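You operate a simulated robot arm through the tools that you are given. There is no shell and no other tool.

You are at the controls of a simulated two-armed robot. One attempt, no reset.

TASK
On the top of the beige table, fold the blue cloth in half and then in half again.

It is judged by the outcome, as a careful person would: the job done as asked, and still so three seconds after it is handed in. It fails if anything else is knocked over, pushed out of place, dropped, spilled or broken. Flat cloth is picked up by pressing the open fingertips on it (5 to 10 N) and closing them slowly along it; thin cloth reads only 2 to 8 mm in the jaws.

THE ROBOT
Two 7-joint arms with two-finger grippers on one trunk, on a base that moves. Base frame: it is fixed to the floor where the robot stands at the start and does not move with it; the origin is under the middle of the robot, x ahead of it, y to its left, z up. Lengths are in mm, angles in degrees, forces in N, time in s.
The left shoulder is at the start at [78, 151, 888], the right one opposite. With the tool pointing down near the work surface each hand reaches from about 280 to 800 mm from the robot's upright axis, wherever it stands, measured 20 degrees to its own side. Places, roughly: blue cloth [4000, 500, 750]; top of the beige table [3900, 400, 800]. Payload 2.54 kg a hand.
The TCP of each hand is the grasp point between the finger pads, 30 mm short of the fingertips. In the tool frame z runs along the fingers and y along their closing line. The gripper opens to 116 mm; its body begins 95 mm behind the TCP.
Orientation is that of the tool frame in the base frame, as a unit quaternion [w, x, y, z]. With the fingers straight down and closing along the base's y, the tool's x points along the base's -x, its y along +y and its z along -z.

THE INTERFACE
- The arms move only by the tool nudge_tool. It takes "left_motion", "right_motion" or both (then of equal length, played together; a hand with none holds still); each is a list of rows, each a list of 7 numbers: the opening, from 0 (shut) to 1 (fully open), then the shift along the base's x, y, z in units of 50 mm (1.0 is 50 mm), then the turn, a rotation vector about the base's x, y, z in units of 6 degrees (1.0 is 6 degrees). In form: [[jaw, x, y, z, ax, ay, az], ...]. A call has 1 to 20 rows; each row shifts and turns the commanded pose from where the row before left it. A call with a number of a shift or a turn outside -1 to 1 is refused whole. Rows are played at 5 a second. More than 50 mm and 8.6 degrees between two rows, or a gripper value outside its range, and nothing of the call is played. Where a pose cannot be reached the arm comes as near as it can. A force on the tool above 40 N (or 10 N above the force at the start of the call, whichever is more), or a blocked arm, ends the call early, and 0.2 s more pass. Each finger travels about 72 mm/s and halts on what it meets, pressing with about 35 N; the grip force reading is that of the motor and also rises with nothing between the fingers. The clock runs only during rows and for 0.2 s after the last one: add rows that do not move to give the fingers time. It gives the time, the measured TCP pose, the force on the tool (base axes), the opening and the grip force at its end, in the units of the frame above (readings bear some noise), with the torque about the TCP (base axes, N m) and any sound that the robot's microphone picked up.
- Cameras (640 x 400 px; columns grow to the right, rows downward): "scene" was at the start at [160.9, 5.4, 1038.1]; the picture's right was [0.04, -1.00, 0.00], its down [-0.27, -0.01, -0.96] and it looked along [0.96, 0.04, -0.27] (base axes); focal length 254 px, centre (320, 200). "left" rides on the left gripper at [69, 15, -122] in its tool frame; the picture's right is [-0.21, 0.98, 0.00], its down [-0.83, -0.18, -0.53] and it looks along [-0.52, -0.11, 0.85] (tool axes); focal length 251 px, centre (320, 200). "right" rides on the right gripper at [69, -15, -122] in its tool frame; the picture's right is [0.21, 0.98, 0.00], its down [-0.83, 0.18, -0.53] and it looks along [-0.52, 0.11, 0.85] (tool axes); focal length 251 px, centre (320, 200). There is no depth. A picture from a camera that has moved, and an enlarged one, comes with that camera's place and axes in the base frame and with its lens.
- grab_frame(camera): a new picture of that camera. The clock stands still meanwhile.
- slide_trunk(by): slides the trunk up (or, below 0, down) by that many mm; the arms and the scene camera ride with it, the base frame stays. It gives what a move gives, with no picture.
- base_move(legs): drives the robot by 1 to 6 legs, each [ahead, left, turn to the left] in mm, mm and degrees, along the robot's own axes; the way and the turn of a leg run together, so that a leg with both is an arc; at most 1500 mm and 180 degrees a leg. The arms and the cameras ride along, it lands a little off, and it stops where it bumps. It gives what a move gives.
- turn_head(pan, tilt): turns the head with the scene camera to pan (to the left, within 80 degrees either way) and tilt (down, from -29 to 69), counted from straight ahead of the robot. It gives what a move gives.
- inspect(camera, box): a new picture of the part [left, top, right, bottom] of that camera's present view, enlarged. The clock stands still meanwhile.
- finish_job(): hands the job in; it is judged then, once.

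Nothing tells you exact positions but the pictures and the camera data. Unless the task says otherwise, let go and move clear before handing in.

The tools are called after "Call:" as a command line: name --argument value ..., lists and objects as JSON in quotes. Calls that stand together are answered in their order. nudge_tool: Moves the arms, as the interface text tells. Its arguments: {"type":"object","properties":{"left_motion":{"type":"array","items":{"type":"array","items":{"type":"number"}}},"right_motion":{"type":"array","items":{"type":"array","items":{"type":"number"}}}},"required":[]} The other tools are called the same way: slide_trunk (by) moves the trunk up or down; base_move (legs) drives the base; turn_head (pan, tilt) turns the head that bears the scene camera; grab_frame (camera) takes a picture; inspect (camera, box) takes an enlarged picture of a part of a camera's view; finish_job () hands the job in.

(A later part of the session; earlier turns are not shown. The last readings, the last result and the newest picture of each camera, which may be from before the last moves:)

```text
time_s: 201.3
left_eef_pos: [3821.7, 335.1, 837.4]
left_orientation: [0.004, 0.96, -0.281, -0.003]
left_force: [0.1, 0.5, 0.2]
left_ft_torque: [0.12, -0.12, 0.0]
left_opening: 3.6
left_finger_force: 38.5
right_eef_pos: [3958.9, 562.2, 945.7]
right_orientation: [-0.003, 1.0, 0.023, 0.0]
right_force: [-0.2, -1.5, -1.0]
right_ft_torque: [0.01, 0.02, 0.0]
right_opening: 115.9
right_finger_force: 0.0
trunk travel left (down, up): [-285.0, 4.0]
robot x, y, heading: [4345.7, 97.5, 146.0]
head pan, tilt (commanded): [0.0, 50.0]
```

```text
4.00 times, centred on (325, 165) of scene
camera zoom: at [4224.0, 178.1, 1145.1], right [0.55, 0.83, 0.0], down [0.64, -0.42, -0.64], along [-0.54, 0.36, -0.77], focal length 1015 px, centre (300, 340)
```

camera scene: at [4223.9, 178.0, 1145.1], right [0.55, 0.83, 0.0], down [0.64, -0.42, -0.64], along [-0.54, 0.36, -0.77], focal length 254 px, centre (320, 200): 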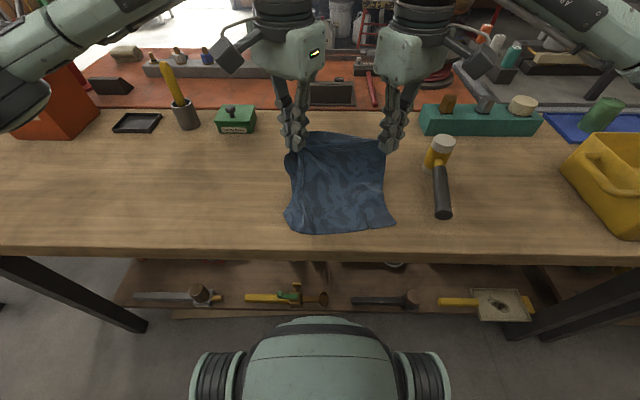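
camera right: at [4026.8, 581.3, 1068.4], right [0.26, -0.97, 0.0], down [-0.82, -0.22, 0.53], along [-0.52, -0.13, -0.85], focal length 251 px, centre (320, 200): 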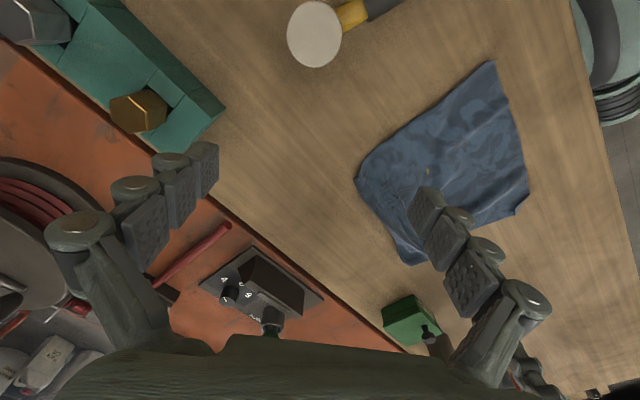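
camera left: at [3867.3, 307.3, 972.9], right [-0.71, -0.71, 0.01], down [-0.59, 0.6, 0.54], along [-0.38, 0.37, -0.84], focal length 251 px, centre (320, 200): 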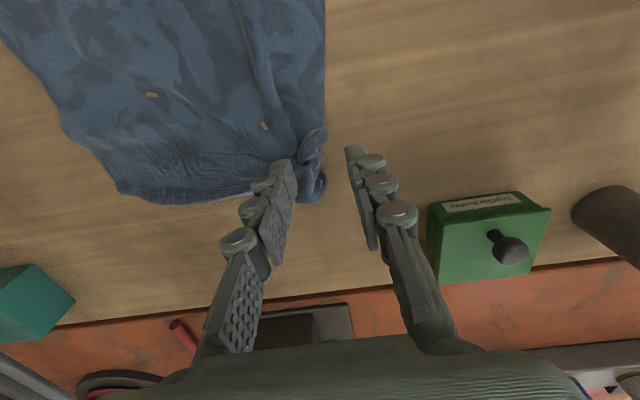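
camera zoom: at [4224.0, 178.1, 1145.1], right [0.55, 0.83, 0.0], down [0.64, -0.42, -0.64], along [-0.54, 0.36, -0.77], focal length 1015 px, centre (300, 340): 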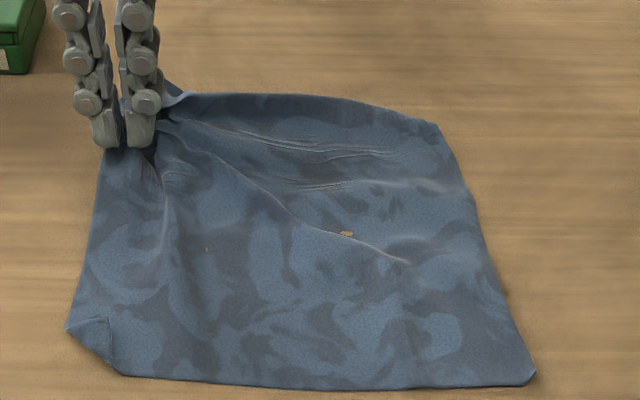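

Holding the FL flap (3.6 mm). I'll pull it out forward-left to straighten the far-left corner.

Call:
nudge_tool --left_motion '[[0, -0.145, 0.052, 0.1, 0, 0, 0], [0, -0.145, 0.052, 0, 0, 0, 0], [0, -0.145, 0.052, 0, 0, 0, 0], [0, -0.145, 0.052, 0, 0, 0, 0], [0, -0.145, 0.052, 0, 0, 0, 0], [0, -0.145, 0.052, 0, 0, 0, 0], [0, -0.145, 0.052, -0.1, 0, 0, 0], [0, -0.145, 0.052, -0.2, 0, 0, 0], [0, 0, 0, 0, 0, 0, 0]]'

Call:
inspect --camera "left" --box '[100, 40, 440, 250]'

Call:
inspect --camera "scene" --box '[250, 95, 400, 215]'

```text
time_s: 203.3
left_eef_pos: [3765.3, 357.5, 828.3]
left_orientation: [0.003, 0.96, -0.281, -0.003]
left_force: [-0.3, 0.7, -1.2]
left_ft_torque: [-0.02, 0.01, 0.02]
left_opening: 4.9
left_finger_force: 34.5
right_eef_pos: [3958.7, 562.6, 945.8]
right_orientation: [-0.003, 1.0, 0.023, -0.001]
right_force: [0.9, 0.2, -0.4]
right_ft_torque: [-0.01, -0.02, 0.01]
right_opening: 116.0
right_finger_force: 0.0
trunk travel left (down, up): [-285.0, 4.0]
robot x, y, heading: [4348.1, 98.0, 146.6]
head pan, tilt (commanded): [0.0, 50.0]
```

```text
1.88 times, centred on (270, 145) of left
camera zoom: at [3816.8, 307.6, 949.2], right [-0.71, -0.71, 0.01], down [-0.59, 0.6, 0.54], along [-0.38, 0.37, -0.84], focal length 473 px, centre (414, 304)
```

zoom: 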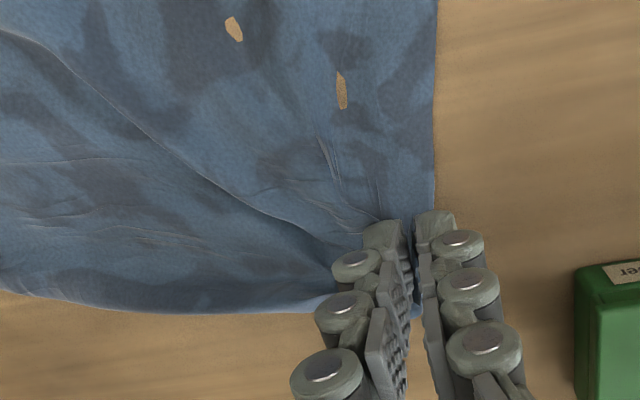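

```text
3.33 times, centred on (325, 155) of scene
camera zoom: at [4223.9, 178.1, 1145.0], right [0.55, 0.83, 0.0], down [0.64, -0.42, -0.64], along [-0.54, 0.36, -0.77], focal length 846 px, centre (303, 350)
```

zoom: 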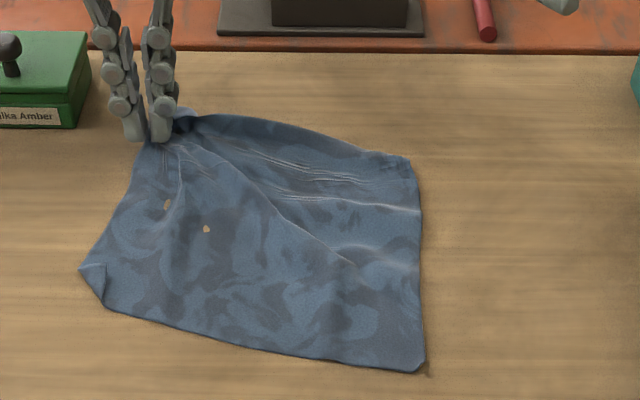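

The whole cloth slides when I tug a single corner. A better way: pinch the two near corners (easy reach, free of knots), lift so the cloth hangs and the knotted far corner shakes loose, and then fold directly from hanging. I'll release and move both hands over the near corners with more yaw.

Call:
nudge_tool --left_motion '[[0, 0, 0, -0.2, 0, 0, 0], [0.15, 0, 0, 0, 0, 0, 0], [0.35, 0, 0, 0, 0, 0, 0], [0.35, 0, 0, 0.5, 0, 0, 0], [0.35, 0, 0, 0.7, 0, 0, 0], [0.35, 0.2, -0.13, 0.2, 0, 0, -1], [0.35, 0.2, -0.13, 0, 0, 0, -1], [0.35, 0.2, -0.13, 0, 0, 0, -1], [0.35, 0.2, -0.13, 0, 0, 0, -1], [0.35, 0.2, -0.13, 0, 0, 0, -1], [0.35, 0.2, -0.13, 0, 0, 0, -1], [0.35, 0.2, -0.14, 0, 0, 0, -1], [0.35, 0.2, -0.14, 0, 0, 0, -1], [0.35, 0.2, -0.14, -0.2, 0, 0, -1], [0.35, 0.17, -0.15, -0.2, 0, 0, -1], [0.35, 0, 0, 0, 0, 0, 0]]' --right_motion '[[0.8, 0, 0, 0, 0, 0, 0], [0.6, 0, 0, 0, 0, 0, 0], [0.35, 0, 0, 0, 0, 0, 0], [0.35, 0, 0, 0, 0, 0, 0], [0.35, 0, 0, 0, 0, 0, 0], [0.35, 0.05, -0.33, -0.1, 0, 0, 0.8], [0.35, 0.05, -0.33, -0.2, 0, 0, 0.8], [0.35, 0.05, -0.33, -0.2, 0, 0, 0.8], [0.35, 0.05, -0.33, -0.2, 0, 0, 0.8], [0.35, 0.05, -0.33, -0.2, 0, 0, 0.6], [0.35, 0.05, -0.33, -0.2, 0, 0, 0], [0.35, 0.05, -0.33, -0.2, 0, 0, 0], [0.35, 0.05, -0.33, -0.2, 0, 0, 0], [0.35, 0.05, -0.33, -0.2, 0, 0, 0], [0.35, 0.06, -0.31, -0.2, 0, 0, 0], [0.35, 0, 0, 0, 0, 0, 0]]'

Call:
inspect --camera "scene" --box '[240, 95, 400, 225]'

Call:
grab_frame --camera "left"

Call:
grab_frame --camera "right"

```text
time_s: 206.7
left_eef_pos: [3862.5, 288.9, 867.4]
left_orientation: [-0.002, -0.69, 0.724, 0.004]
left_force: [0.0, 0.3, 0.6]
left_ft_torque: [-0.02, -0.01, 0.02]
left_opening: 40.8
left_finger_force: 0.1
right_eef_pos: [3981.8, 408.4, 854.5]
right_orientation: [-0.003, 0.976, 0.219, -0.002]
right_force: [0.4, 0.2, -0.4]
right_ft_torque: [0.03, 0.01, -0.01]
right_opening: 40.5
right_finger_force: 0.1
right hand out of reach, approached as far as the arm can: row 10
trunk travel left (down, up): [-285.0, 4.0]
robot x, y, heading: [4340.1, 96.8, 146.4]
head pan, tilt (commanded): [0.0, 50.0]
```

```text
3.08 times, centred on (320, 160) of scene
camera zoom: at [4223.9, 178.1, 1145.0], right [0.55, 0.83, 0.0], down [0.64, -0.42, -0.64], along [-0.54, 0.36, -0.77], focal length 780 px, centre (320, 323)
```

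zoom: 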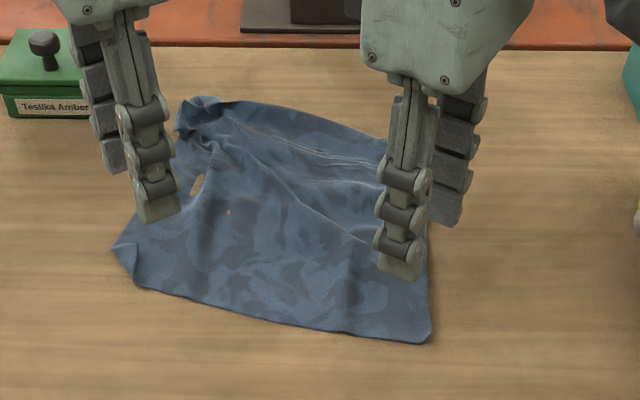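

```text
taken
camera left: at [3846.5, 220.0, 988.4], right [-0.97, 0.26, 0.01], down [0.23, 0.81, 0.53], along [0.13, 0.52, -0.84], focal length 251 px, centre (320, 200)
```

left: 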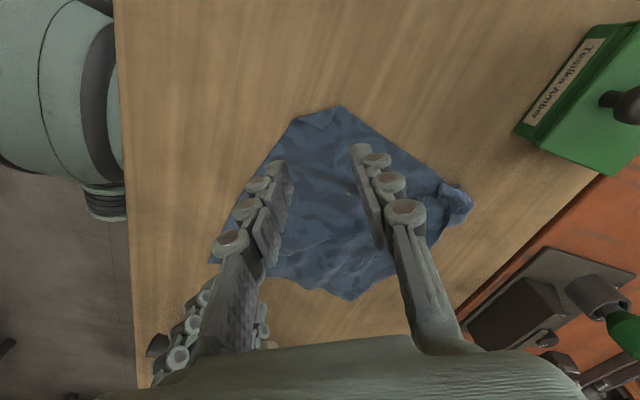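

```text
taken
camera right: at [4038.5, 451.3, 976.4], right [0.61, -0.79, -0.01], down [-0.67, -0.52, 0.53], along [-0.42, -0.32, -0.85], focal length 251 px, centre (320, 200)
```

right: 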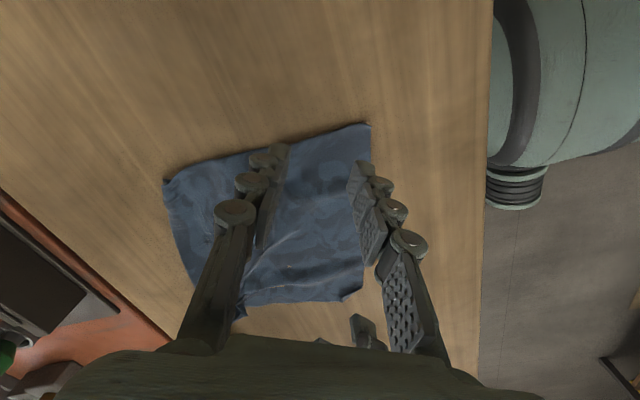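

Both hands are over the near corners. The geometry tells me the far strip (~90 mm) is tucked underneath, so hanging from the near edge will free it. Lowering both to contact.

Call:
nudge_tool --left_motion '[[0.33, 0, -0.05, -0.3, 0, 0, 0], [0.33, 0, 0, -0.3, 0, 0, 0], [0.33, 0, 0, -0.3, 0, 0, 0], [0.33, 0, 0, -0.14, 0, 0, 0], [0.33, 0, 0, 0, 0, 0, 0]]' --right_motion '[[0.33, 0.044, -0.14, -0.2, 0, 0, 0], [0.33, 0.044, -0.14, -0.3, 0, 0, 0], [0.33, 0, 0, -0.2, 0, 0, 0], [0.33, 0, 0, -0.1, 0, 0, 0], [0.33, 0, 0, 0, 0, 0, 0]]'

Call:
inspect --camera "left" --box '[180, 40, 460, 270]'

Call:
inspect --camera "right" --box '[180, 40, 460, 270]'

```text
time_s: 207.9
left_eef_pos: [3862.6, 286.3, 815.1]
left_orientation: [-0.002, -0.69, 0.724, 0.005]
left_force: [0.0, -0.1, 0.6]
left_ft_torque: [0.01, -0.02, -0.01]
left_opening: 38.3
left_finger_force: 0.0
right_eef_pos: [3989.0, 395.0, 813.3]
right_orientation: [-0.003, 0.975, 0.221, -0.002]
right_force: [-0.9, 0.5, 0.4]
right_ft_torque: [-0.01, -0.02, 0.0]
right_opening: 38.5
right_finger_force: 0.0
trunk travel left (down, up): [-285.0, 4.0]
robot x, y, heading: [4345.1, 97.2, 146.4]
head pan, tilt (commanded): [0.0, 50.0]
```

```text
1.74 times, centred on (320, 155) of left
camera zoom: at [3846.7, 217.9, 935.6], right [-0.97, 0.26, 0.01], down [0.22, 0.81, 0.54], along [0.13, 0.52, -0.84], focal length 437 px, centre (320, 278)
```

zoom: 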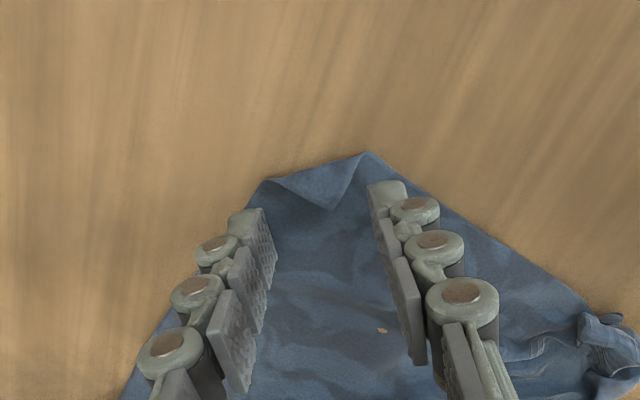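

```text
1.74 times, centred on (320, 155) of right
camera zoom: at [4044.7, 437.7, 936.4], right [0.61, -0.79, -0.01], down [-0.67, -0.52, 0.53], along [-0.42, -0.32, -0.85], focal length 437 px, centre (320, 278)
```

zoom: 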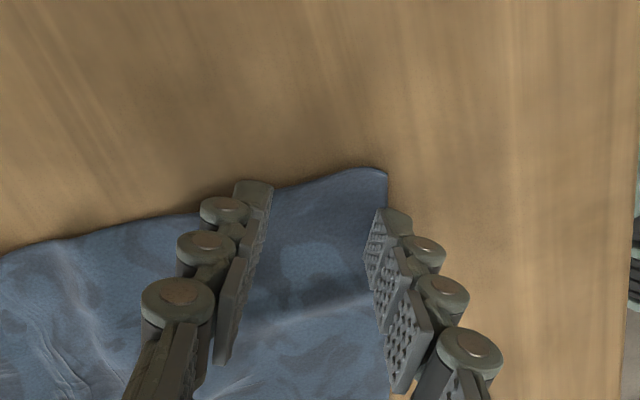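

Call:
nudge_tool --left_motion '[[0.33, 0, 0, -0.03, 0, 0, 0], [0.33, 0, 0, -0.05, 0, 0, 0], [0.33, 0, 0, 0, 0, 0, 0]]' --right_motion '[[0.33, -0.1, 0.12, 0, 0, 0, 0], [0.33, 0, 0, -0.05, 0, 0, 0], [0.33, 0, 0, 0, 0, 0, 0]]'

Call:
nudge_tool --left_motion '[[0.33, 0, 0, -0.03, 0, 0, 0], [0.33, 0, 0, 0, 0, 0, 0]]' --right_motion '[[0.33, 0, 0, -0.03, 0, 0, 0], [0.33, 0, 0, 0, 0, 0, 0]]'

```text
time_s: 208.7
left_eef_pos: [3864.5, 287.1, 811.3]
left_orientation: [-0.002, -0.69, 0.724, 0.005]
left_force: [0.2, -0.5, 0.6]
left_ft_torque: [0.02, -0.02, -0.04]
left_opening: 38.1
left_finger_force: 0.0
right_eef_pos: [3982.2, 400.8, 813.3]
right_orientation: [-0.003, 0.975, 0.221, -0.002]
right_force: [-0.5, 0.4, 0.5]
right_ft_torque: [0.01, -0.02, 0.02]
right_opening: 38.3
right_finger_force: 0.1
trunk travel left (down, up): [-285.0, 4.0]
robot x, y, heading: [4344.5, 96.2, 146.2]
head pan, tilt (commanded): [0.0, 50.0]
```

```text
time_s: 209.3
left_eef_pos: [3863.5, 286.8, 810.5]
left_orientation: [0.0, -0.69, 0.724, 0.006]
left_force: [0.2, 0.2, 10.4]
left_ft_torque: [-0.04, -0.3, 0.02]
left_opening: 39.2
left_finger_force: 0.6
right_eef_pos: [3983.4, 400.5, 811.3]
right_orientation: [-0.002, 0.975, 0.221, -0.002]
right_force: [-0.2, -0.4, -0.4]
right_ft_torque: [-0.03, 0.03, 0.01]
right_opening: 38.3
right_finger_force: 0.1
trunk travel left (down, up): [-285.0, 4.0]
robot x, y, heading: [4348.4, 100.1, 146.3]
head pan, tilt (commanded): [0.0, 50.0]
```

Call:
nudge_tool --left_motion '[[0.33, 0, 0, 0.005, 0, 0, 0], [0.33, 0, 0, 0, 0, 0, 0]]' --right_motion '[[0.33, 0, 0, -0.04, 0, 0, 0], [0.33, 0, 0, 0, 0, 0, 0]]'

```text
time_s: 209.9
left_eef_pos: [3863.5, 286.2, 811.0]
left_orientation: [-0.002, -0.69, 0.724, 0.004]
left_force: [0.6, 0.9, 6.5]
left_ft_torque: [0.04, -0.15, 0.02]
left_opening: 38.8
left_finger_force: 0.8
right_eef_pos: [3983.6, 400.5, 811.3]
right_orientation: [-0.003, 0.975, 0.221, -0.002]
right_force: [0.8, -0.6, 11.1]
right_ft_torque: [-0.1, -0.12, 0.02]
right_opening: 39.2
right_finger_force: 0.8
trunk travel left (down, up): [-285.0, 4.0]
robot x, y, heading: [4344.9, 96.5, 146.5]
head pan, tilt (commanded): [0.0, 50.0]
```

Forces are in range (6.5 and 11 N). Closing slowly.

Call:
nudge_tool --left_motion '[[0.31, 0, 0, 0, 0, 0, 0], [0.29, 0, 0, 0, 0, 0, 0], [0.27, 0, 0, 0, 0, 0, 0], [0.25, 0, 0, 0, 0, 0, 0], [0.23, 0, 0, 0, 0, 0, 0], [0.21, 0, 0, 0, 0, 0, 0], [0.19, 0, 0, 0, 0, 0, 0], [0.17, 0, 0, 0, 0, 0, 0], [0.15, 0, 0, 0, 0, 0, 0], [0.13, 0, 0, 0, 0, 0, 0], [0.11, 0, 0, 0, 0, 0, 0], [0.09, 0, 0, 0, 0, 0, 0], [0.07, 0, 0, 0, 0, 0, 0], [0.05, 0, 0, 0, 0, 0, 0], [0.03, 0, 0, 0, 0, 0, 0], [0.0, 0, 0, 0, 0, 0, 0], [0.0, 0, 0, 0, 0, 0, 0]]' --right_motion '[[0.31, 0, 0, 0, 0, 0, 0], [0.29, 0, 0, 0, 0, 0, 0], [0.27, 0, 0, 0, 0, 0, 0], [0.25, 0, 0, 0, 0, 0, 0], [0.23, 0, 0, 0, 0, 0, 0], [0.21, 0, 0, 0, 0, 0, 0], [0.19, 0, 0, 0, 0, 0, 0], [0.17, 0, 0, 0, 0, 0, 0], [0.15, 0, 0, 0, 0, 0, 0], [0.13, 0, 0, 0, 0, 0, 0], [0.11, 0, 0, 0, 0, 0, 0], [0.09, 0, 0, 0, 0, 0, 0], [0.07, 0, 0, 0, 0, 0, 0], [0.05, 0, 0, 0, 0, 0, 0], [0.03, 0, 0, 0, 0, 0, 0], [0.0, 0, 0, 0, 0, 0, 0], [0.0, 0, 0, 0, 0, 0, 0]]'

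Call:
inspect --camera "left" --box '[180, 40, 460, 270]'

Call:
inspect --camera "right" --box '[180, 40, 460, 270]'

```text
time_s: 213.5
left_eef_pos: [3865.5, 287.0, 810.0]
left_orientation: [-0.001, -0.69, 0.724, 0.005]
left_force: [-0.3, -0.8, 8.2]
left_ft_torque: [0.08, 0.08, 0.0]
left_opening: 1.2
left_finger_force: 34.8
right_eef_pos: [3983.7, 399.8, 809.8]
right_orientation: [-0.003, 0.975, 0.221, -0.001]
right_force: [-0.3, -0.4, 1.7]
right_ft_torque: [0.05, 0.07, 0.0]
right_opening: 5.2
right_finger_force: 30.9
trunk travel left (down, up): [-285.0, 4.0]
robot x, y, heading: [4343.6, 96.2, 146.1]
head pan, tilt (commanded): [0.0, 50.0]
```

```text
1.74 times, centred on (320, 155) of left
camera zoom: at [3847.2, 217.5, 931.4], right [-0.97, 0.26, 0.01], down [0.22, 0.81, 0.54], along [0.13, 0.52, -0.84], focal length 437 px, centre (320, 278)
```

zoom: 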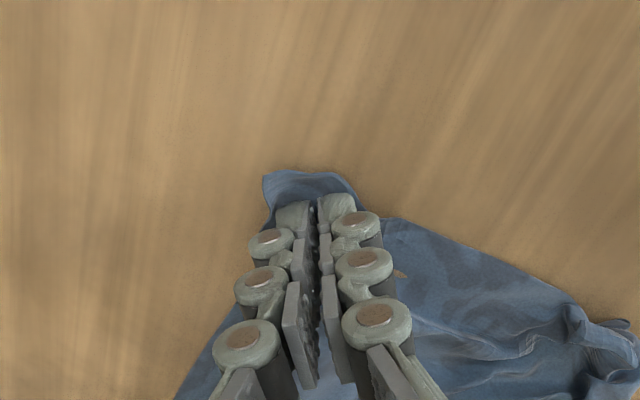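

```text
1.74 times, centred on (320, 155) of right
camera zoom: at [4039.9, 443.3, 931.6], right [0.61, -0.79, -0.01], down [-0.67, -0.52, 0.53], along [-0.42, -0.32, -0.85], focal length 437 px, centre (320, 278)
```

zoom: 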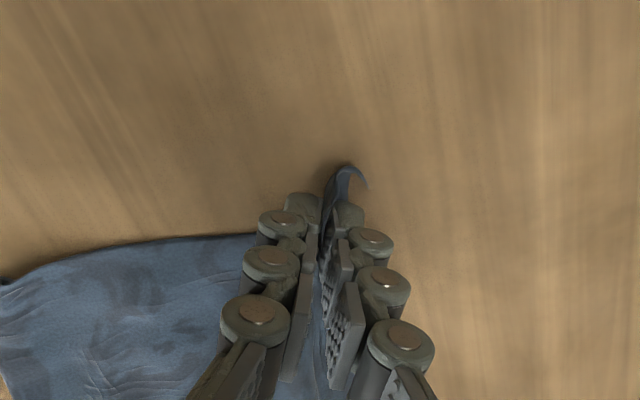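

Both gathered well. Lifting gently to check the hold.

Call:
nudge_tool --left_motion '[[0, 0, 0, 0.1, 0, 0, 0], [0, 0, 0, 0.2, 0, 0, 0], [0, 0, 0, 0.3, 0, 0, 0], [0, 0, 0, 0.3, 0, 0, 0], [0, 0, 0, 0.3, 0, 0, 0], [0, 0, 0, 0, 0, 0, 0]]' --right_motion '[[0, 0, 0, 0.1, 0, 0, 0], [0, 0, 0, 0.2, 0, 0, 0], [0, 0, 0, 0.3, 0, 0, 0], [0, 0, 0, 0.3, 0, 0, 0], [0, 0, 0, 0.3, 0, 0, 0], [0, 0, 0, 0, 0, 0, 0]]'

Call:
inspect --camera "scene" --box '[240, 80, 400, 225]'

Call:
inspect --camera "left" --box '[120, 40, 520, 300]'

Call:
inspect --camera "right" --box '[120, 40, 460, 270]'

```text
time_s: 214.9
left_eef_pos: [3862.7, 285.9, 870.4]
left_orientation: [-0.002, -0.691, 0.723, 0.004]
left_force: [-2.0, -0.3, -0.7]
left_ft_torque: [0.0, 0.02, 0.04]
left_opening: 5.3
left_finger_force: 32.7
right_eef_pos: [3983.6, 399.8, 867.1]
right_orientation: [-0.003, 0.975, 0.221, -0.001]
right_force: [-1.2, 0.4, 2.0]
right_ft_torque: [0.0, 0.0, 0.01]
right_opening: 2.4
right_finger_force: 36.3
trunk travel left (down, up): [-285.0, 4.0]
robot x, y, heading: [4343.8, 96.2, 146.5]
head pan, tilt (commanded): [0.0, 50.0]
```

```text
2.76 times, centred on (320, 152) of scene
camera zoom: at [4223.8, 178.1, 1145.0], right [0.55, 0.83, 0.0], down [0.64, -0.42, -0.64], along [-0.54, 0.36, -0.77], focal length 700 px, centre (320, 331)
```

zoom: 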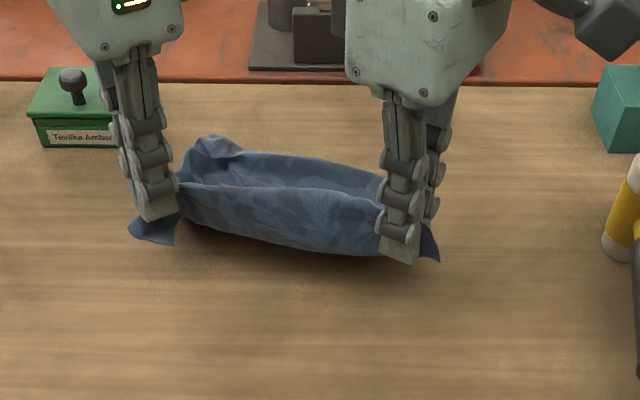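

```text
1.54 times, centred on (320, 170) of left
camera zoom: at [3845.8, 217.4, 990.5], right [-0.97, 0.26, 0.01], down [0.22, 0.81, 0.53], along [0.13, 0.52, -0.84], focal length 387 px, centre (320, 246)
```

zoom: 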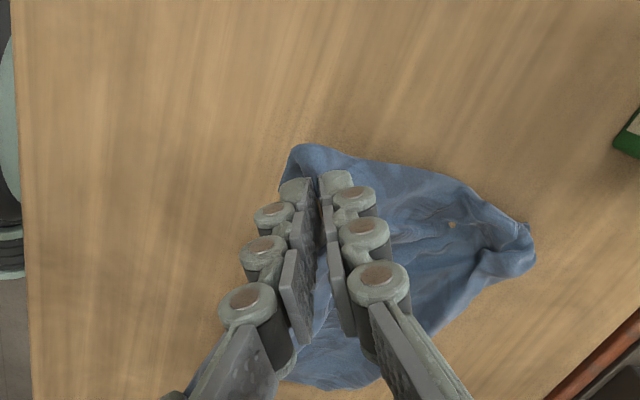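

```text
1.74 times, centred on (290, 155) of right
camera zoom: at [4039.7, 443.3, 990.3], right [0.61, -0.79, 0.0], down [-0.67, -0.52, 0.53], along [-0.42, -0.32, -0.85], focal length 437 px, centre (372, 278)
```

zoom: 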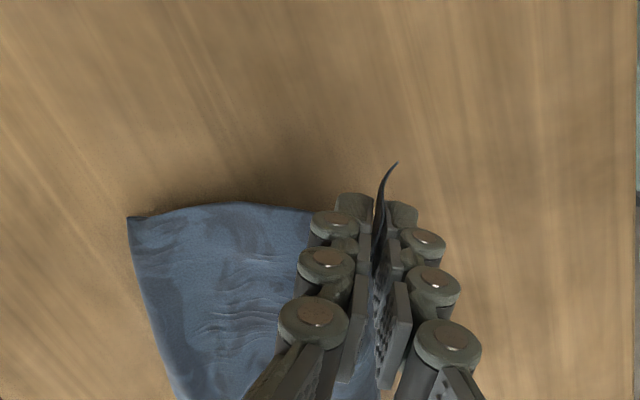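

Both near corners are held well and the near edge is straight. I'll raise the cloth fully, levelling the two hands.

Call:
nudge_tool --left_motion '[[0, 0.06, -0.04, 0.38, 0, 0, 0], [0, 0.06, -0.04, 0.38, 0, 0, 0], [0, 0.06, -0.04, 0.38, 0, 0, 0], [0, 0.06, -0.04, 0.38, 0, 0, 0], [0, 0.06, -0.04, 0.38, 0, 0, 0], [0, 0.06, -0.04, 0.38, 0, 0, 0], [0, 0.06, -0.04, 0.38, 0, 0, 0], [0, 0.06, -0.04, 0.38, 0, 0, 0], [0, 0.06, -0.04, 0.38, 0, 0, 0], [0, 0.06, -0.04, 0.38, 0, 0, 0], [0, 0, 0, 0, 0, 0, 0], [0, 0, 0, 0, 0, 0, 0]]' --right_motion '[[0, 0, 0, 0.38, 0, 0, 0], [0, 0, 0, 0.38, 0, 0, 0], [0, 0, 0, 0.38, 0, 0, 0], [0, 0, 0, 0.38, 0, 0, 0], [0, 0, 0, 0.38, 0, 0, 0], [0, 0, 0, 0.38, 0, 0, 0], [0, 0, 0, 0.38, 0, 0, 0], [0, 0, 0, 0.38, 0, 0, 0], [0, 0, 0, 0.38, 0, 0, 0], [0, 0, 0, 0.38, 0, 0, 0], [0, 0, 0, 0, 0, 0, 0], [0, 0, 0, 0, 0, 0, 0]]'

Call:
turn_head --pan 0 --tilt 25

Call:
grab_frame --camera "scene"

Call:
grab_frame --camera "left"

Call:
grab_frame --camera "right"

```text
time_s: 217.5
left_eef_pos: [3895.2, 267.5, 1061.7]
left_orientation: [-0.002, -0.69, 0.724, 0.003]
left_force: [1.9, 0.2, 0.4]
left_ft_torque: [-0.12, -0.06, 0.0]
left_opening: 0.3
left_finger_force: 28.4
right_eef_pos: [3982.2, 400.6, 1058.6]
right_orientation: [-0.003, 0.975, 0.221, -0.001]
right_force: [0.2, -0.1, 3.2]
right_ft_torque: [-0.04, 0.01, 0.01]
right_opening: 0.0
right_finger_force: 24.5
trunk travel left (down, up): [-285.0, 4.0]
robot x, y, heading: [4345.5, 93.7, 146.3]
head pan, tilt (commanded): [0.0, 50.0]
```

```text
time_s: 218.4
left_eef_pos: [3893.6, 266.5, 1059.6]
left_orientation: [-0.002, -0.69, 0.724, 0.004]
left_force: [-0.9, -0.5, 1.6]
left_ft_torque: [0.04, 0.09, 0.01]
left_opening: 0.1
left_finger_force: 29.1
right_eef_pos: [3982.2, 400.0, 1058.0]
right_orientation: [-0.002, 0.975, 0.221, -0.002]
right_force: [-1.3, 0.6, 2.3]
right_ft_torque: [-0.01, -0.01, 0.0]
right_opening: 2.5
right_finger_force: 36.8
trunk travel left (down, up): [-285.0, 4.0]
robot x, y, heading: [4344.6, 96.0, 146.3]
head pan, tilt (commanded): [0.0, 25.0]
```

```text
taken
camera scene: at [4211.3, 186.5, 1182.5], right [0.55, 0.83, 0.0], down [0.35, -0.23, -0.91], along [-0.75, 0.5, -0.42], focal length 254 px, centre (320, 200)
```

scene: 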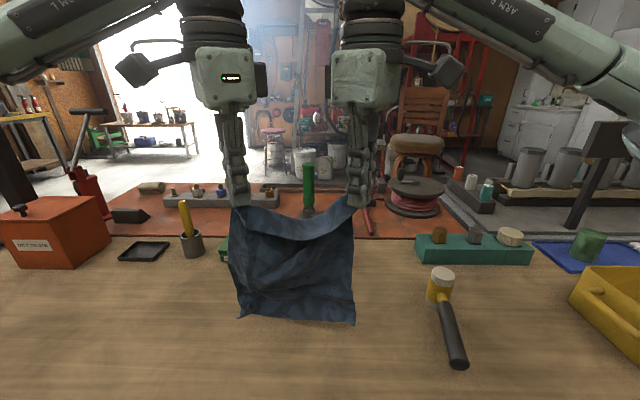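

```text
taken
camera left: at [3877.1, 198.0, 1181.0], right [-0.97, 0.26, 0.01], down [0.22, 0.81, 0.54], along [0.13, 0.52, -0.84], focal length 251 px, centre (320, 200)
```

left: 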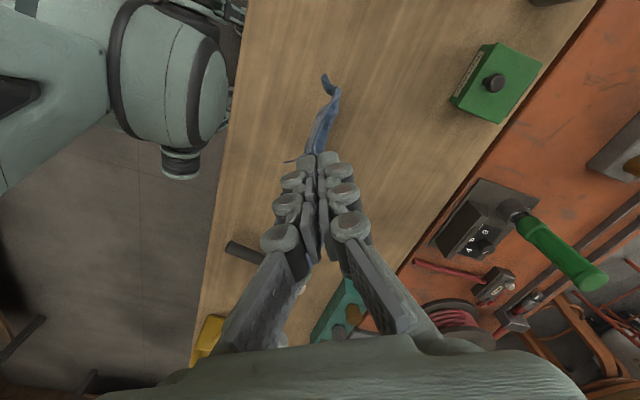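

```text
taken
camera right: at [4039.0, 443.9, 1181.0], right [0.61, -0.79, -0.01], down [-0.67, -0.52, 0.53], along [-0.42, -0.32, -0.85], focal length 251 px, centre (320, 200)
```

right: 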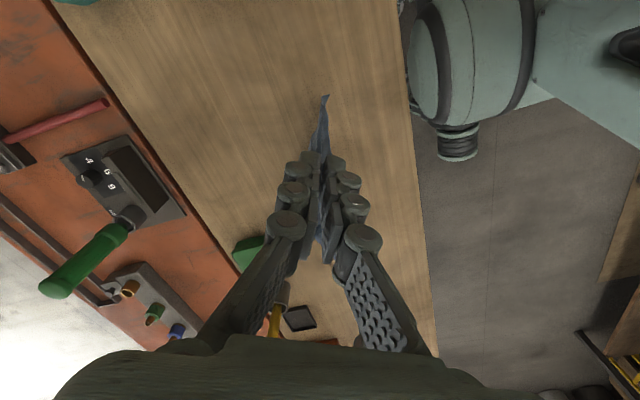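

The cloth now hangs as a flat rectangle between both hands. Let me measure it closely before folding.

Call:
inspect --camera "scene" --box '[210, 170, 390, 340]'

```text
2.35 times, centred on (300, 255) of scene
camera zoom: at [4211.3, 186.5, 1182.5], right [0.55, 0.83, 0.0], down [0.35, -0.23, -0.91], along [-0.75, 0.5, -0.42], focal length 597 px, centre (367, 71)
```

zoom: 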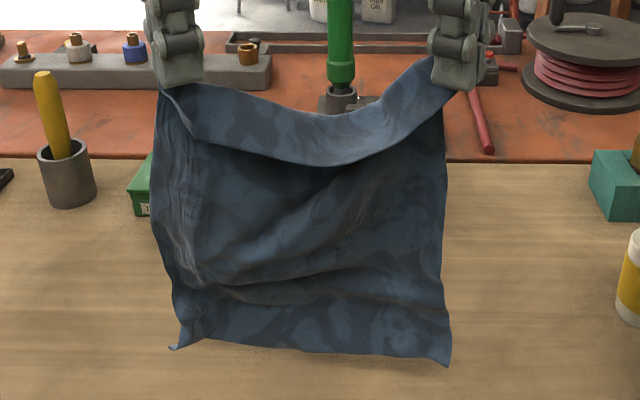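

The hanging length is ~228 mm below the pinch with a ~28 mm free strip on my side, far edge straight. I'll fold directly from here with a better path. First reduce the yaw for reach and bring the hands back to about fwd 405.

Call:
nudge_tool --left_motion '[[0, 0.108, -0.072, 0, 0, 0, 0.3], [0, 0.108, -0.072, 0, 0, 0, 0.3], [0, 0.108, -0.072, 0, 0, 0, 0.3], [0, 0.108, -0.072, 0, 0, 0, 0.3], [0, 0.108, -0.072, 0, 0, 0, 0.3], [0, 0.108, -0.072, 0, 0, 0, 0.3], [0, 0.108, -0.072, 0, 0, 0, 0.3], [0, 0.108, -0.072, 0, 0, 0, 0.3], [0, 0.108, -0.072, 0, 0, 0, 0.3], [0, 0.108, -0.072, 0, 0, 0, 0.3], [0, 0, 0, 0, 0, 0, 0], [0, 0, 0, 0, 0, 0, 0]]' --right_motion '[[0, 0.108, -0.072, 0, 0, 0, -0.3], [0, 0.108, -0.072, 0, 0, 0, -0.3], [0, 0.108, -0.072, 0, 0, 0, -0.3], [0, 0.108, -0.072, 0, 0, 0, -0.3], [0, 0.108, -0.072, 0, 0, 0, -0.3], [0, 0.108, -0.072, 0, 0, 0, -0.3], [0, 0.108, -0.072, 0, 0, 0, -0.3], [0, 0.108, -0.072, 0, 0, 0, -0.3], [0, 0.108, -0.072, 0, 0, 0, -0.3], [0, 0.108, -0.072, 0, 0, 0, -0.3], [0, 0, 0, 0, 0, 0, 0], [0, 0, 0, 0, 0, 0, 0]]'

Call:
turn_head --pan 0 --tilt 35

Call:
grab_frame --camera "scene"

```text
time_s: 221.0
left_eef_pos: [3946.6, 231.1, 1060.6]
left_orientation: [0.002, 0.795, -0.607, -0.005]
left_force: [1.0, 0.6, 1.2]
left_ft_torque: [0.01, 0.0, -0.01]
left_opening: 0.3
left_finger_force: 31.0
right_eef_pos: [4037.7, 364.7, 1059.0]
right_orientation: [-0.003, 0.998, 0.064, -0.001]
right_force: [1.2, -0.4, -2.4]
right_ft_torque: [0.05, 0.03, -0.05]
right_opening: 6.0
right_finger_force: 37.4
trunk travel left (down, up): [-285.0, 4.0]
robot x, y, heading: [4344.5, 96.9, 146.5]
head pan, tilt (commanded): [0.0, 25.0]
```

```text
time_s: 221.7
left_eef_pos: [3947.4, 230.0, 1060.1]
left_orientation: [0.002, 0.795, -0.607, -0.004]
left_force: [-0.3, -0.5, 0.7]
left_ft_torque: [-0.02, 0.0, 0.01]
left_opening: 0.7
left_finger_force: 33.1
right_eef_pos: [4037.2, 365.5, 1058.0]
right_orientation: [-0.002, 0.998, 0.065, -0.001]
right_force: [-0.5, -1.5, 0.4]
right_ft_torque: [-0.05, -0.03, 0.02]
right_opening: 2.7
right_finger_force: 38.1
trunk travel left (down, up): [-285.0, 4.0]
robot x, y, heading: [4342.8, 95.6, 146.5]
head pan, tilt (commanded): [0.0, 35.0]
```

```text
taken
camera scene: at [4214.6, 184.2, 1166.8], right [0.55, 0.83, 0.0], down [0.48, -0.32, -0.82], along [-0.68, 0.45, -0.57], focal length 254 px, centre (320, 200)
```

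scene: 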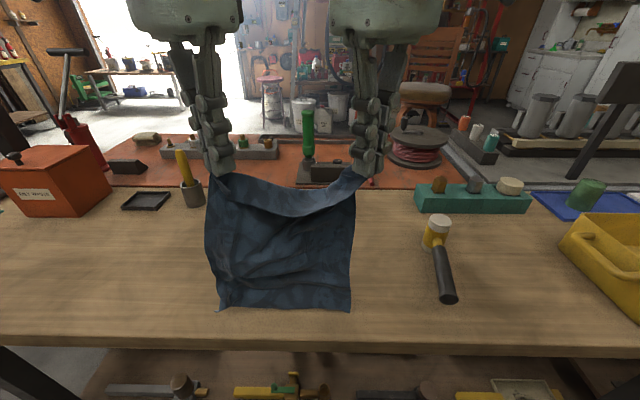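

Held well at fwd ≈404. Now lower until the far edge touches and lay the first half away from me.

Call:
nudge_tool --left_motion '[[0, -0.03, -0.04, -0.18, 0, 0, 0], [0, -0.03, -0.04, -0.18, 0, 0, 0], [0, 0, 0, -0.18, 0, 0, 0], [0, -0.1, 0.067, -0.18, 0, 0, 0], [0, -0.226, 0.151, -0.272, 0, 0, 0], [0, -0.226, 0.151, -0.272, 0, 0, 0], [0, -0.226, 0.151, -0.272, 0, 0, 0], [0, -0.226, 0.151, -0.272, 0, 0, 0], [0, -0.226, 0.151, -0.272, 0, 0, 0], [0, 0, 0, 0, 0, 0, 0]]' --right_motion '[[0, 0.03, 0.04, -0.18, 0, 0, 0], [0, 0.03, 0.04, -0.18, 0, 0, 0], [0, 0, 0, -0.18, 0, 0, 0], [0, -0.1, 0.067, -0.18, 0, 0, 0], [0, -0.226, 0.151, -0.272, 0, 0, 0], [0, -0.226, 0.151, -0.272, 0, 0, 0], [0, -0.226, 0.151, -0.272, 0, 0, 0], [0, -0.226, 0.151, -0.272, 0, 0, 0], [0, -0.226, 0.151, -0.272, 0, 0, 0], [0, 0, 0, 0, 0, 0, 0]]'

Call:
turn_head --pan 0 --tilt 50

Call:
grab_frame --camera "scene"

Call:
inspect --camera "scene" --box '[220, 100, 400, 260]'

```text
time_s: 223.9
left_eef_pos: [3883.6, 266.2, 958.7]
left_orientation: [0.003, 0.795, -0.607, -0.003]
left_force: [-0.5, 0.3, -1.5]
left_ft_torque: [0.02, 0.04, -0.01]
left_opening: 0.1
left_finger_force: 27.9
right_eef_pos: [3977.8, 409.0, 953.4]
right_orientation: [-0.002, 0.998, 0.064, -0.001]
right_force: [-0.4, -1.0, -2.1]
right_ft_torque: [0.05, 0.02, -0.04]
right_opening: 4.4
right_finger_force: 36.7
trunk travel left (down, up): [-285.0, 4.0]
robot x, y, heading: [4343.3, 95.8, 146.4]
head pan, tilt (commanded): [0.0, 35.0]
```

```text
time_s: 224.7
left_eef_pos: [3883.9, 267.2, 957.9]
left_orientation: [0.002, 0.795, -0.606, -0.005]
left_force: [-0.1, -0.8, -2.5]
left_ft_torque: [0.04, 0.01, 0.01]
left_opening: 2.9
left_finger_force: 35.0
right_eef_pos: [3978.7, 408.7, 954.1]
right_orientation: [-0.002, 0.998, 0.065, -0.001]
right_force: [-0.2, -0.8, -0.8]
right_ft_torque: [0.01, -0.05, 0.01]
right_opening: 0.0
right_finger_force: 27.0
trunk travel left (down, up): [-285.0, 4.0]
robot x, y, heading: [4347.3, 93.5, 146.1]
head pan, tilt (commanded): [0.0, 50.0]
```

```text
taken
camera scene: at [4223.9, 178.1, 1145.1], right [0.55, 0.83, 0.0], down [0.64, -0.42, -0.64], along [-0.54, 0.36, -0.77], focal length 254 px, centre (320, 200)
```

scene: 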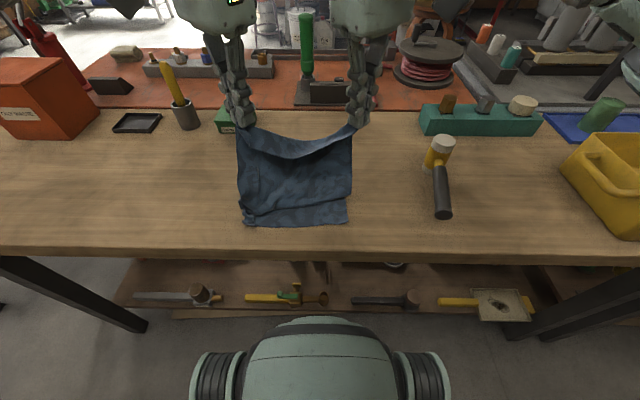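

```text
2.50 times, centred on (310, 180) of scene
camera zoom: at [4223.9, 178.1, 1145.1], right [0.55, 0.83, 0.0], down [0.64, -0.42, -0.64], along [-0.54, 0.36, -0.77], focal length 634 px, centre (345, 250)
```

zoom: 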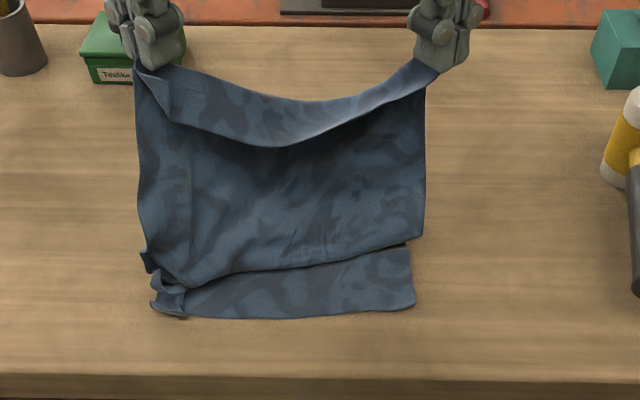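

There's a small pleat near the bottom edge from lowering too far at first. I'll raise a little to pull it flat before continuing.

Call:
nudge_tool --left_motion '[[0, 0, 0, 0.2, 0, 0, 0], [0, 0, 0, 0.2, 0, 0, 0], [0, 0, 0, 0.2, 0, 0, 0], [0, 0, 0, 0, 0, 0, 0]]' --right_motion '[[0, 0, 0, 0.2, 0, 0, 0], [0, 0, 0, 0.2, 0, 0, 0], [0, 0, 0, 0.2, 0, 0, 0], [0, 0, 0, 0, 0, 0, 0]]'

Call:
inspect --camera "scene" --box '[220, 100, 400, 260]'

```text
time_s: 225.7
left_eef_pos: [3884.1, 267.8, 987.1]
left_orientation: [0.003, 0.795, -0.607, -0.004]
left_force: [0.4, -0.3, 1.9]
left_ft_torque: [-0.02, 0.02, 0.02]
left_opening: 0.7
left_finger_force: 32.8
right_eef_pos: [3978.6, 410.4, 983.8]
right_orientation: [-0.003, 0.998, 0.065, 0.0]
right_force: [0.0, 0.6, 2.2]
right_ft_torque: [0.0, 0.02, -0.01]
right_opening: 0.1
right_finger_force: 26.5
trunk travel left (down, up): [-285.0, 4.0]
robot x, y, heading: [4346.1, 94.7, 146.3]
head pan, tilt (commanded): [0.0, 50.0]
```

```text
2.50 times, centred on (310, 180) of scene
camera zoom: at [4223.8, 178.1, 1145.0], right [0.55, 0.83, 0.0], down [0.64, -0.42, -0.64], along [-0.54, 0.36, -0.77], focal length 634 px, centre (345, 250)
```

zoom: 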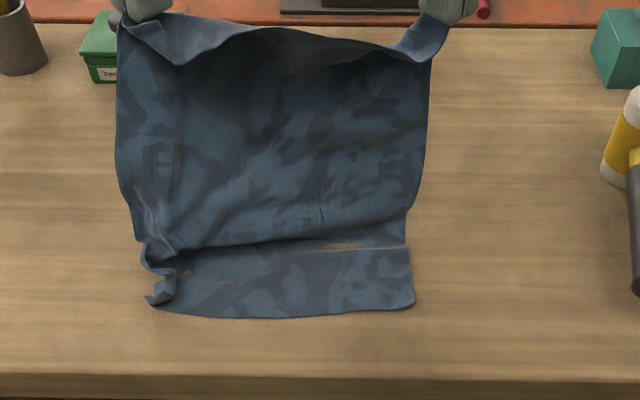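

Call:
nudge_tool --left_motion '[[0, 0, 0, 0.2, 0, 0, 0], [0, 0, 0, 0.2, 0, 0, 0], [0, 0, 0, 0, 0, 0, 0]]' --right_motion '[[0, 0, 0, 0.2, 0, 0, 0], [0, 0, 0, 0.2, 0, 0, 0], [0, 0, 0, 0, 0, 0, 0]]'

Call:
inspect --camera "scene" --box '[220, 90, 400, 250]'

```text
time_s: 226.4
left_eef_pos: [3884.1, 266.1, 1006.9]
left_orientation: [0.002, 0.795, -0.606, -0.004]
left_force: [0.6, -0.3, -1.3]
left_ft_torque: [0.03, -0.04, 0.01]
left_opening: 2.1
left_finger_force: 35.6
right_eef_pos: [3979.6, 408.8, 1003.5]
right_orientation: [-0.002, 0.998, 0.066, 0.0]
right_force: [1.0, 0.2, 1.4]
right_ft_torque: [0.0, 0.0, 0.0]
right_opening: 0.2
right_finger_force: 27.8
trunk travel left (down, up): [-285.0, 4.0]
robot x, y, heading: [4342.6, 96.3, 146.3]
head pan, tilt (commanded): [0.0, 50.0]
```

```text
2.50 times, centred on (310, 170) of scene
camera zoom: at [4223.8, 178.1, 1145.0], right [0.55, 0.83, 0.0], down [0.64, -0.42, -0.64], along [-0.54, 0.36, -0.77], focal length 634 px, centre (345, 275)
```

zoom: 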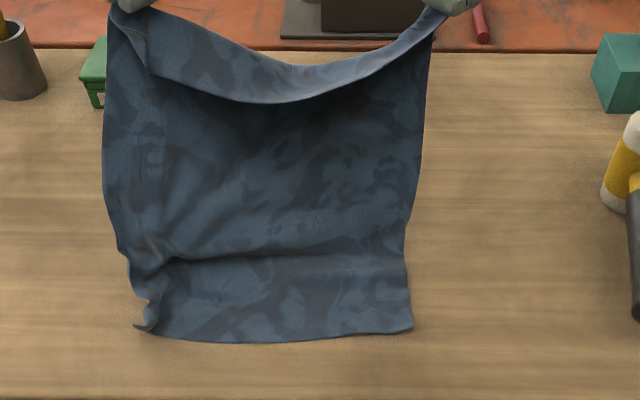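

The pleat is gone. Now lower straight down and continue forward to lay exactly half.

Call:
nudge_tool --left_motion '[[0, -0.05, 0.033, -0.2, 0, 0, 0], [0, -0.05, 0.033, -0.2, 0, 0, 0], [0, -0.05, 0.033, -0.2, 0, 0, 0], [0, -0.05, 0.033, -0.2, 0, 0, 0], [0, -0.05, 0.033, -0.2, 0, 0, 0], [0, -0.05, 0.033, -0.2, 0, 0, 0], [0, -0.13, 0.087, -0.2, 0, 0, 0], [0, -0.13, 0.087, -0.2, 0, 0, 0], [0, -0.13, 0.087, -0.2, 0, 0, 0], [0, -0.13, 0.087, -0.2, 0, 0, 0], [0, 0, 0, 0, 0, 0, 0]]' --right_motion '[[0, -0.05, 0.033, -0.2, 0, 0, 0], [0, -0.05, 0.033, -0.2, 0, 0, 0], [0, -0.05, 0.033, -0.2, 0, 0, 0], [0, -0.05, 0.033, -0.2, 0, 0, 0], [0, -0.05, 0.033, -0.2, 0, 0, 0], [0, -0.05, 0.033, -0.2, 0, 0, 0], [0, -0.13, 0.087, -0.2, 0, 0, 0], [0, -0.13, 0.087, -0.2, 0, 0, 0], [0, -0.13, 0.087, -0.2, 0, 0, 0], [0, -0.13, 0.087, -0.2, 0, 0, 0], [0, 0, 0, 0, 0, 0, 0]]'

Call:
grab_frame --camera "scene"

Call:
inspect --camera "scene" --box '[220, 90, 400, 250]'

```text
time_s: 228.8
left_eef_pos: [3842.6, 294.9, 905.4]
left_orientation: [0.003, 0.795, -0.607, -0.004]
left_force: [-0.9, 0.3, -2.8]
left_ft_torque: [-0.02, 0.0, 0.02]
left_opening: 0.7
left_finger_force: 28.5
right_eef_pos: [3936.5, 435.6, 905.8]
right_orientation: [-0.002, 0.998, 0.065, 0.0]
right_force: [0.4, 0.4, 2.1]
right_ft_torque: [0.01, 0.01, 0.02]
right_opening: 0.9
right_finger_force: 33.0
trunk travel left (down, up): [-285.0, 4.0]
robot x, y, heading: [4343.9, 97.6, 146.2]
head pan, tilt (commanded): [0.0, 50.0]
```

```text
taken
camera scene: at [4224.0, 178.0, 1145.1], right [0.55, 0.83, 0.0], down [0.64, -0.42, -0.64], along [-0.54, 0.36, -0.77], focal length 254 px, centre (320, 200)
```

scene: 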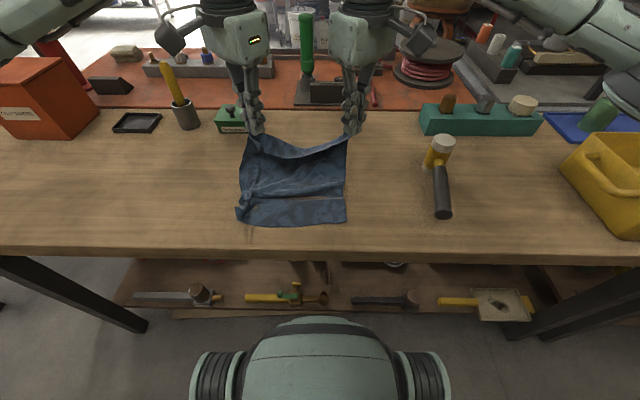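

```text
2.50 times, centred on (310, 170) of scene
camera zoom: at [4224.0, 178.0, 1145.1], right [0.55, 0.83, 0.0], down [0.64, -0.42, -0.64], along [-0.54, 0.36, -0.77], focal length 634 px, centre (345, 275)
```

zoom: 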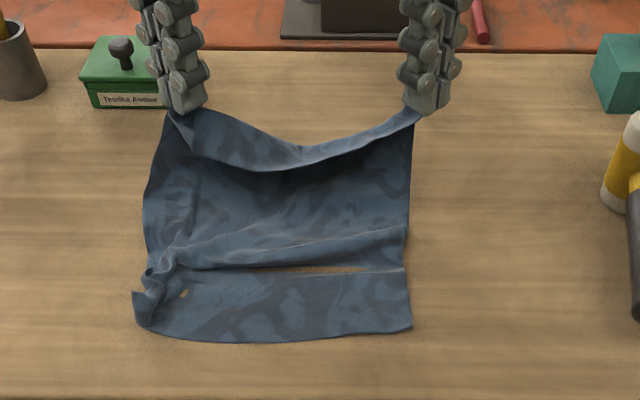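

Call:
nudge_tool --left_motion '[[0, -0.15, 0.1, 0.1, 0, 0, 0], [0, -0.15, 0.1, 0.1, 0, 0, 0], [0, -0.1, 0.067, 0, 0, 0, 0], [0, 0, 0, 0, 0, 0, 0]]' --right_motion '[[0, -0.15, 0.1, 0.1, 0, 0, 0], [0, -0.15, 0.1, 0.1, 0, 0, 0], [0, -0.1, 0.067, 0, 0, 0, 0], [0, 0, 0, 0, 0, 0, 0]]'

Call:
inspect --camera "scene" --box '[220, 90, 400, 250]'

```text
time_s: 229.8
left_eef_pos: [3822.2, 309.3, 916.3]
left_orientation: [0.003, 0.795, -0.607, -0.004]
left_force: [0.9, -0.1, -0.4]
left_ft_torque: [0.01, 0.0, 0.01]
left_opening: 2.6
left_finger_force: 31.3
right_eef_pos: [3918.2, 450.9, 915.5]
right_orientation: [-0.003, 0.998, 0.064, 0.0]
right_force: [1.0, 0.0, -2.1]
right_ft_torque: [0.04, 0.0, 0.02]
right_opening: 3.6
right_finger_force: 32.9
trunk travel left (down, up): [-285.0, 4.0]
robot x, y, heading: [4341.7, 91.9, 146.5]
head pan, tilt (commanded): [0.0, 50.0]
```

```text
2.50 times, centred on (310, 170) of scene
camera zoom: at [4223.9, 178.0, 1145.0], right [0.55, 0.83, 0.0], down [0.64, -0.42, -0.64], along [-0.54, 0.36, -0.77], focal length 634 px, centre (345, 275)
```

zoom: 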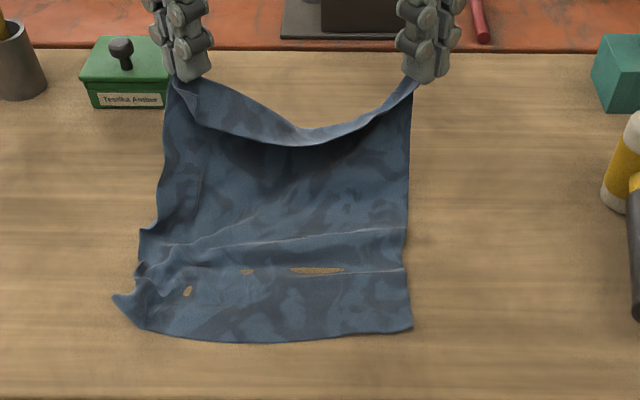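

Flat now, with the far edge at fwd ≈398. I'll come back toward me along the new low path (shifting slightly left to line up with the laid edge), stopping just above the far edge.

Call:
nudge_tool --left_motion '[[0, 0.113, -0.136, -0.21, 0, 0, 0], [0, 0.113, -0.136, -0.21, 0, 0, 0], [0, 0.158, -0.173, -0.228, 0, 0, 0], [0, 0.158, -0.173, -0.228, 0, 0, 0], [0, 0.158, -0.173, -0.228, 0, 0, 0], [0, 0.158, -0.173, -0.228, 0, 0, 0], [0, 0.158, -0.173, -0.228, 0, 0, 0], [0, 0.14, -0.142, 0, 0, 0, 0], [0, 0.14, -0.142, 0, 0, 0, 0], [0, 0, 0, 0, 0, 0, 0]]' --right_motion '[[0, 0.113, -0.136, -0.21, 0, 0, 0], [0, 0.113, -0.136, -0.21, 0, 0, 0], [0, 0.158, -0.173, -0.228, 0, 0, 0], [0, 0.158, -0.173, -0.228, 0, 0, 0], [0, 0.158, -0.173, -0.228, 0, 0, 0], [0, 0.158, -0.173, -0.228, 0, 0, 0], [0, 0.158, -0.173, -0.228, 0, 0, 0], [0, 0.14, -0.142, 0, 0, 0, 0], [0, 0.14, -0.142, 0, 0, 0, 0], [0, 0, 0, 0, 0, 0, 0]]'

Call:
inspect --camera "scene" --box '[220, 90, 400, 250]'

Call:
inspect --camera "left" --box '[120, 40, 480, 270]'

Call:
inspect --camera "right" --box '[160, 40, 520, 270]'

```text
time_s: 232.1
left_eef_pos: [3888.1, 236.4, 838.0]
left_orientation: [0.003, 0.795, -0.607, -0.005]
left_force: [0.0, 0.3, -1.5]
left_ft_torque: [0.01, 0.04, 0.0]
left_opening: 2.7
left_finger_force: 32.2
right_eef_pos: [3982.4, 380.9, 837.7]
right_orientation: [-0.002, 0.998, 0.066, -0.001]
right_force: [0.5, 1.3, -1.8]
right_ft_torque: [0.02, -0.04, -0.04]
right_opening: 3.5
right_finger_force: 36.3
trunk travel left (down, up): [-285.0, 4.0]
robot x, y, heading: [4346.6, 97.7, 146.4]
head pan, tilt (commanded): [0.0, 50.0]
```

```text
2.50 times, centred on (310, 170) of scene
camera zoom: at [4223.8, 178.1, 1145.0], right [0.55, 0.83, 0.0], down [0.64, -0.42, -0.64], along [-0.54, 0.36, -0.77], focal length 634 px, centre (345, 275)
```

zoom: 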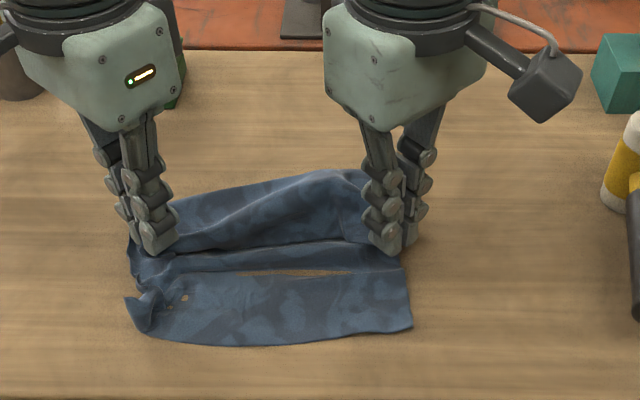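

```text
1.74 times, centred on (300, 155) of left
camera zoom: at [3892.6, 166.2, 958.6], right [-1.0, -0.05, 0.01], down [-0.04, 0.84, 0.53], along [-0.03, 0.53, -0.84], focal length 437 px, centre (355, 278)
```

zoom: 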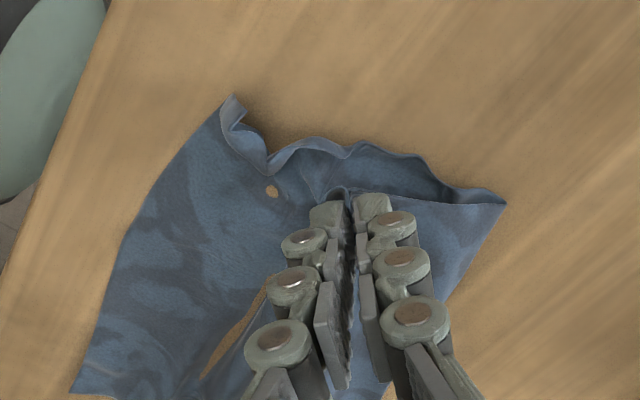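

```text
1.74 times, centred on (340, 155) of right
camera zoom: at [4048.4, 403.4, 959.0], right [0.34, -0.94, -0.01], down [-0.79, -0.29, 0.53], along [-0.5, -0.18, -0.85], focal length 437 px, centre (285, 278)
```

zoom: 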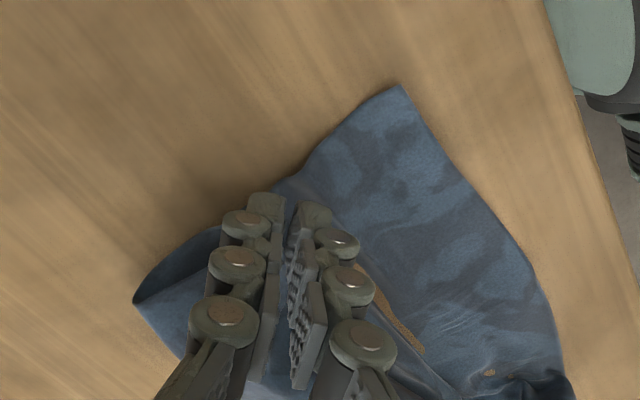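

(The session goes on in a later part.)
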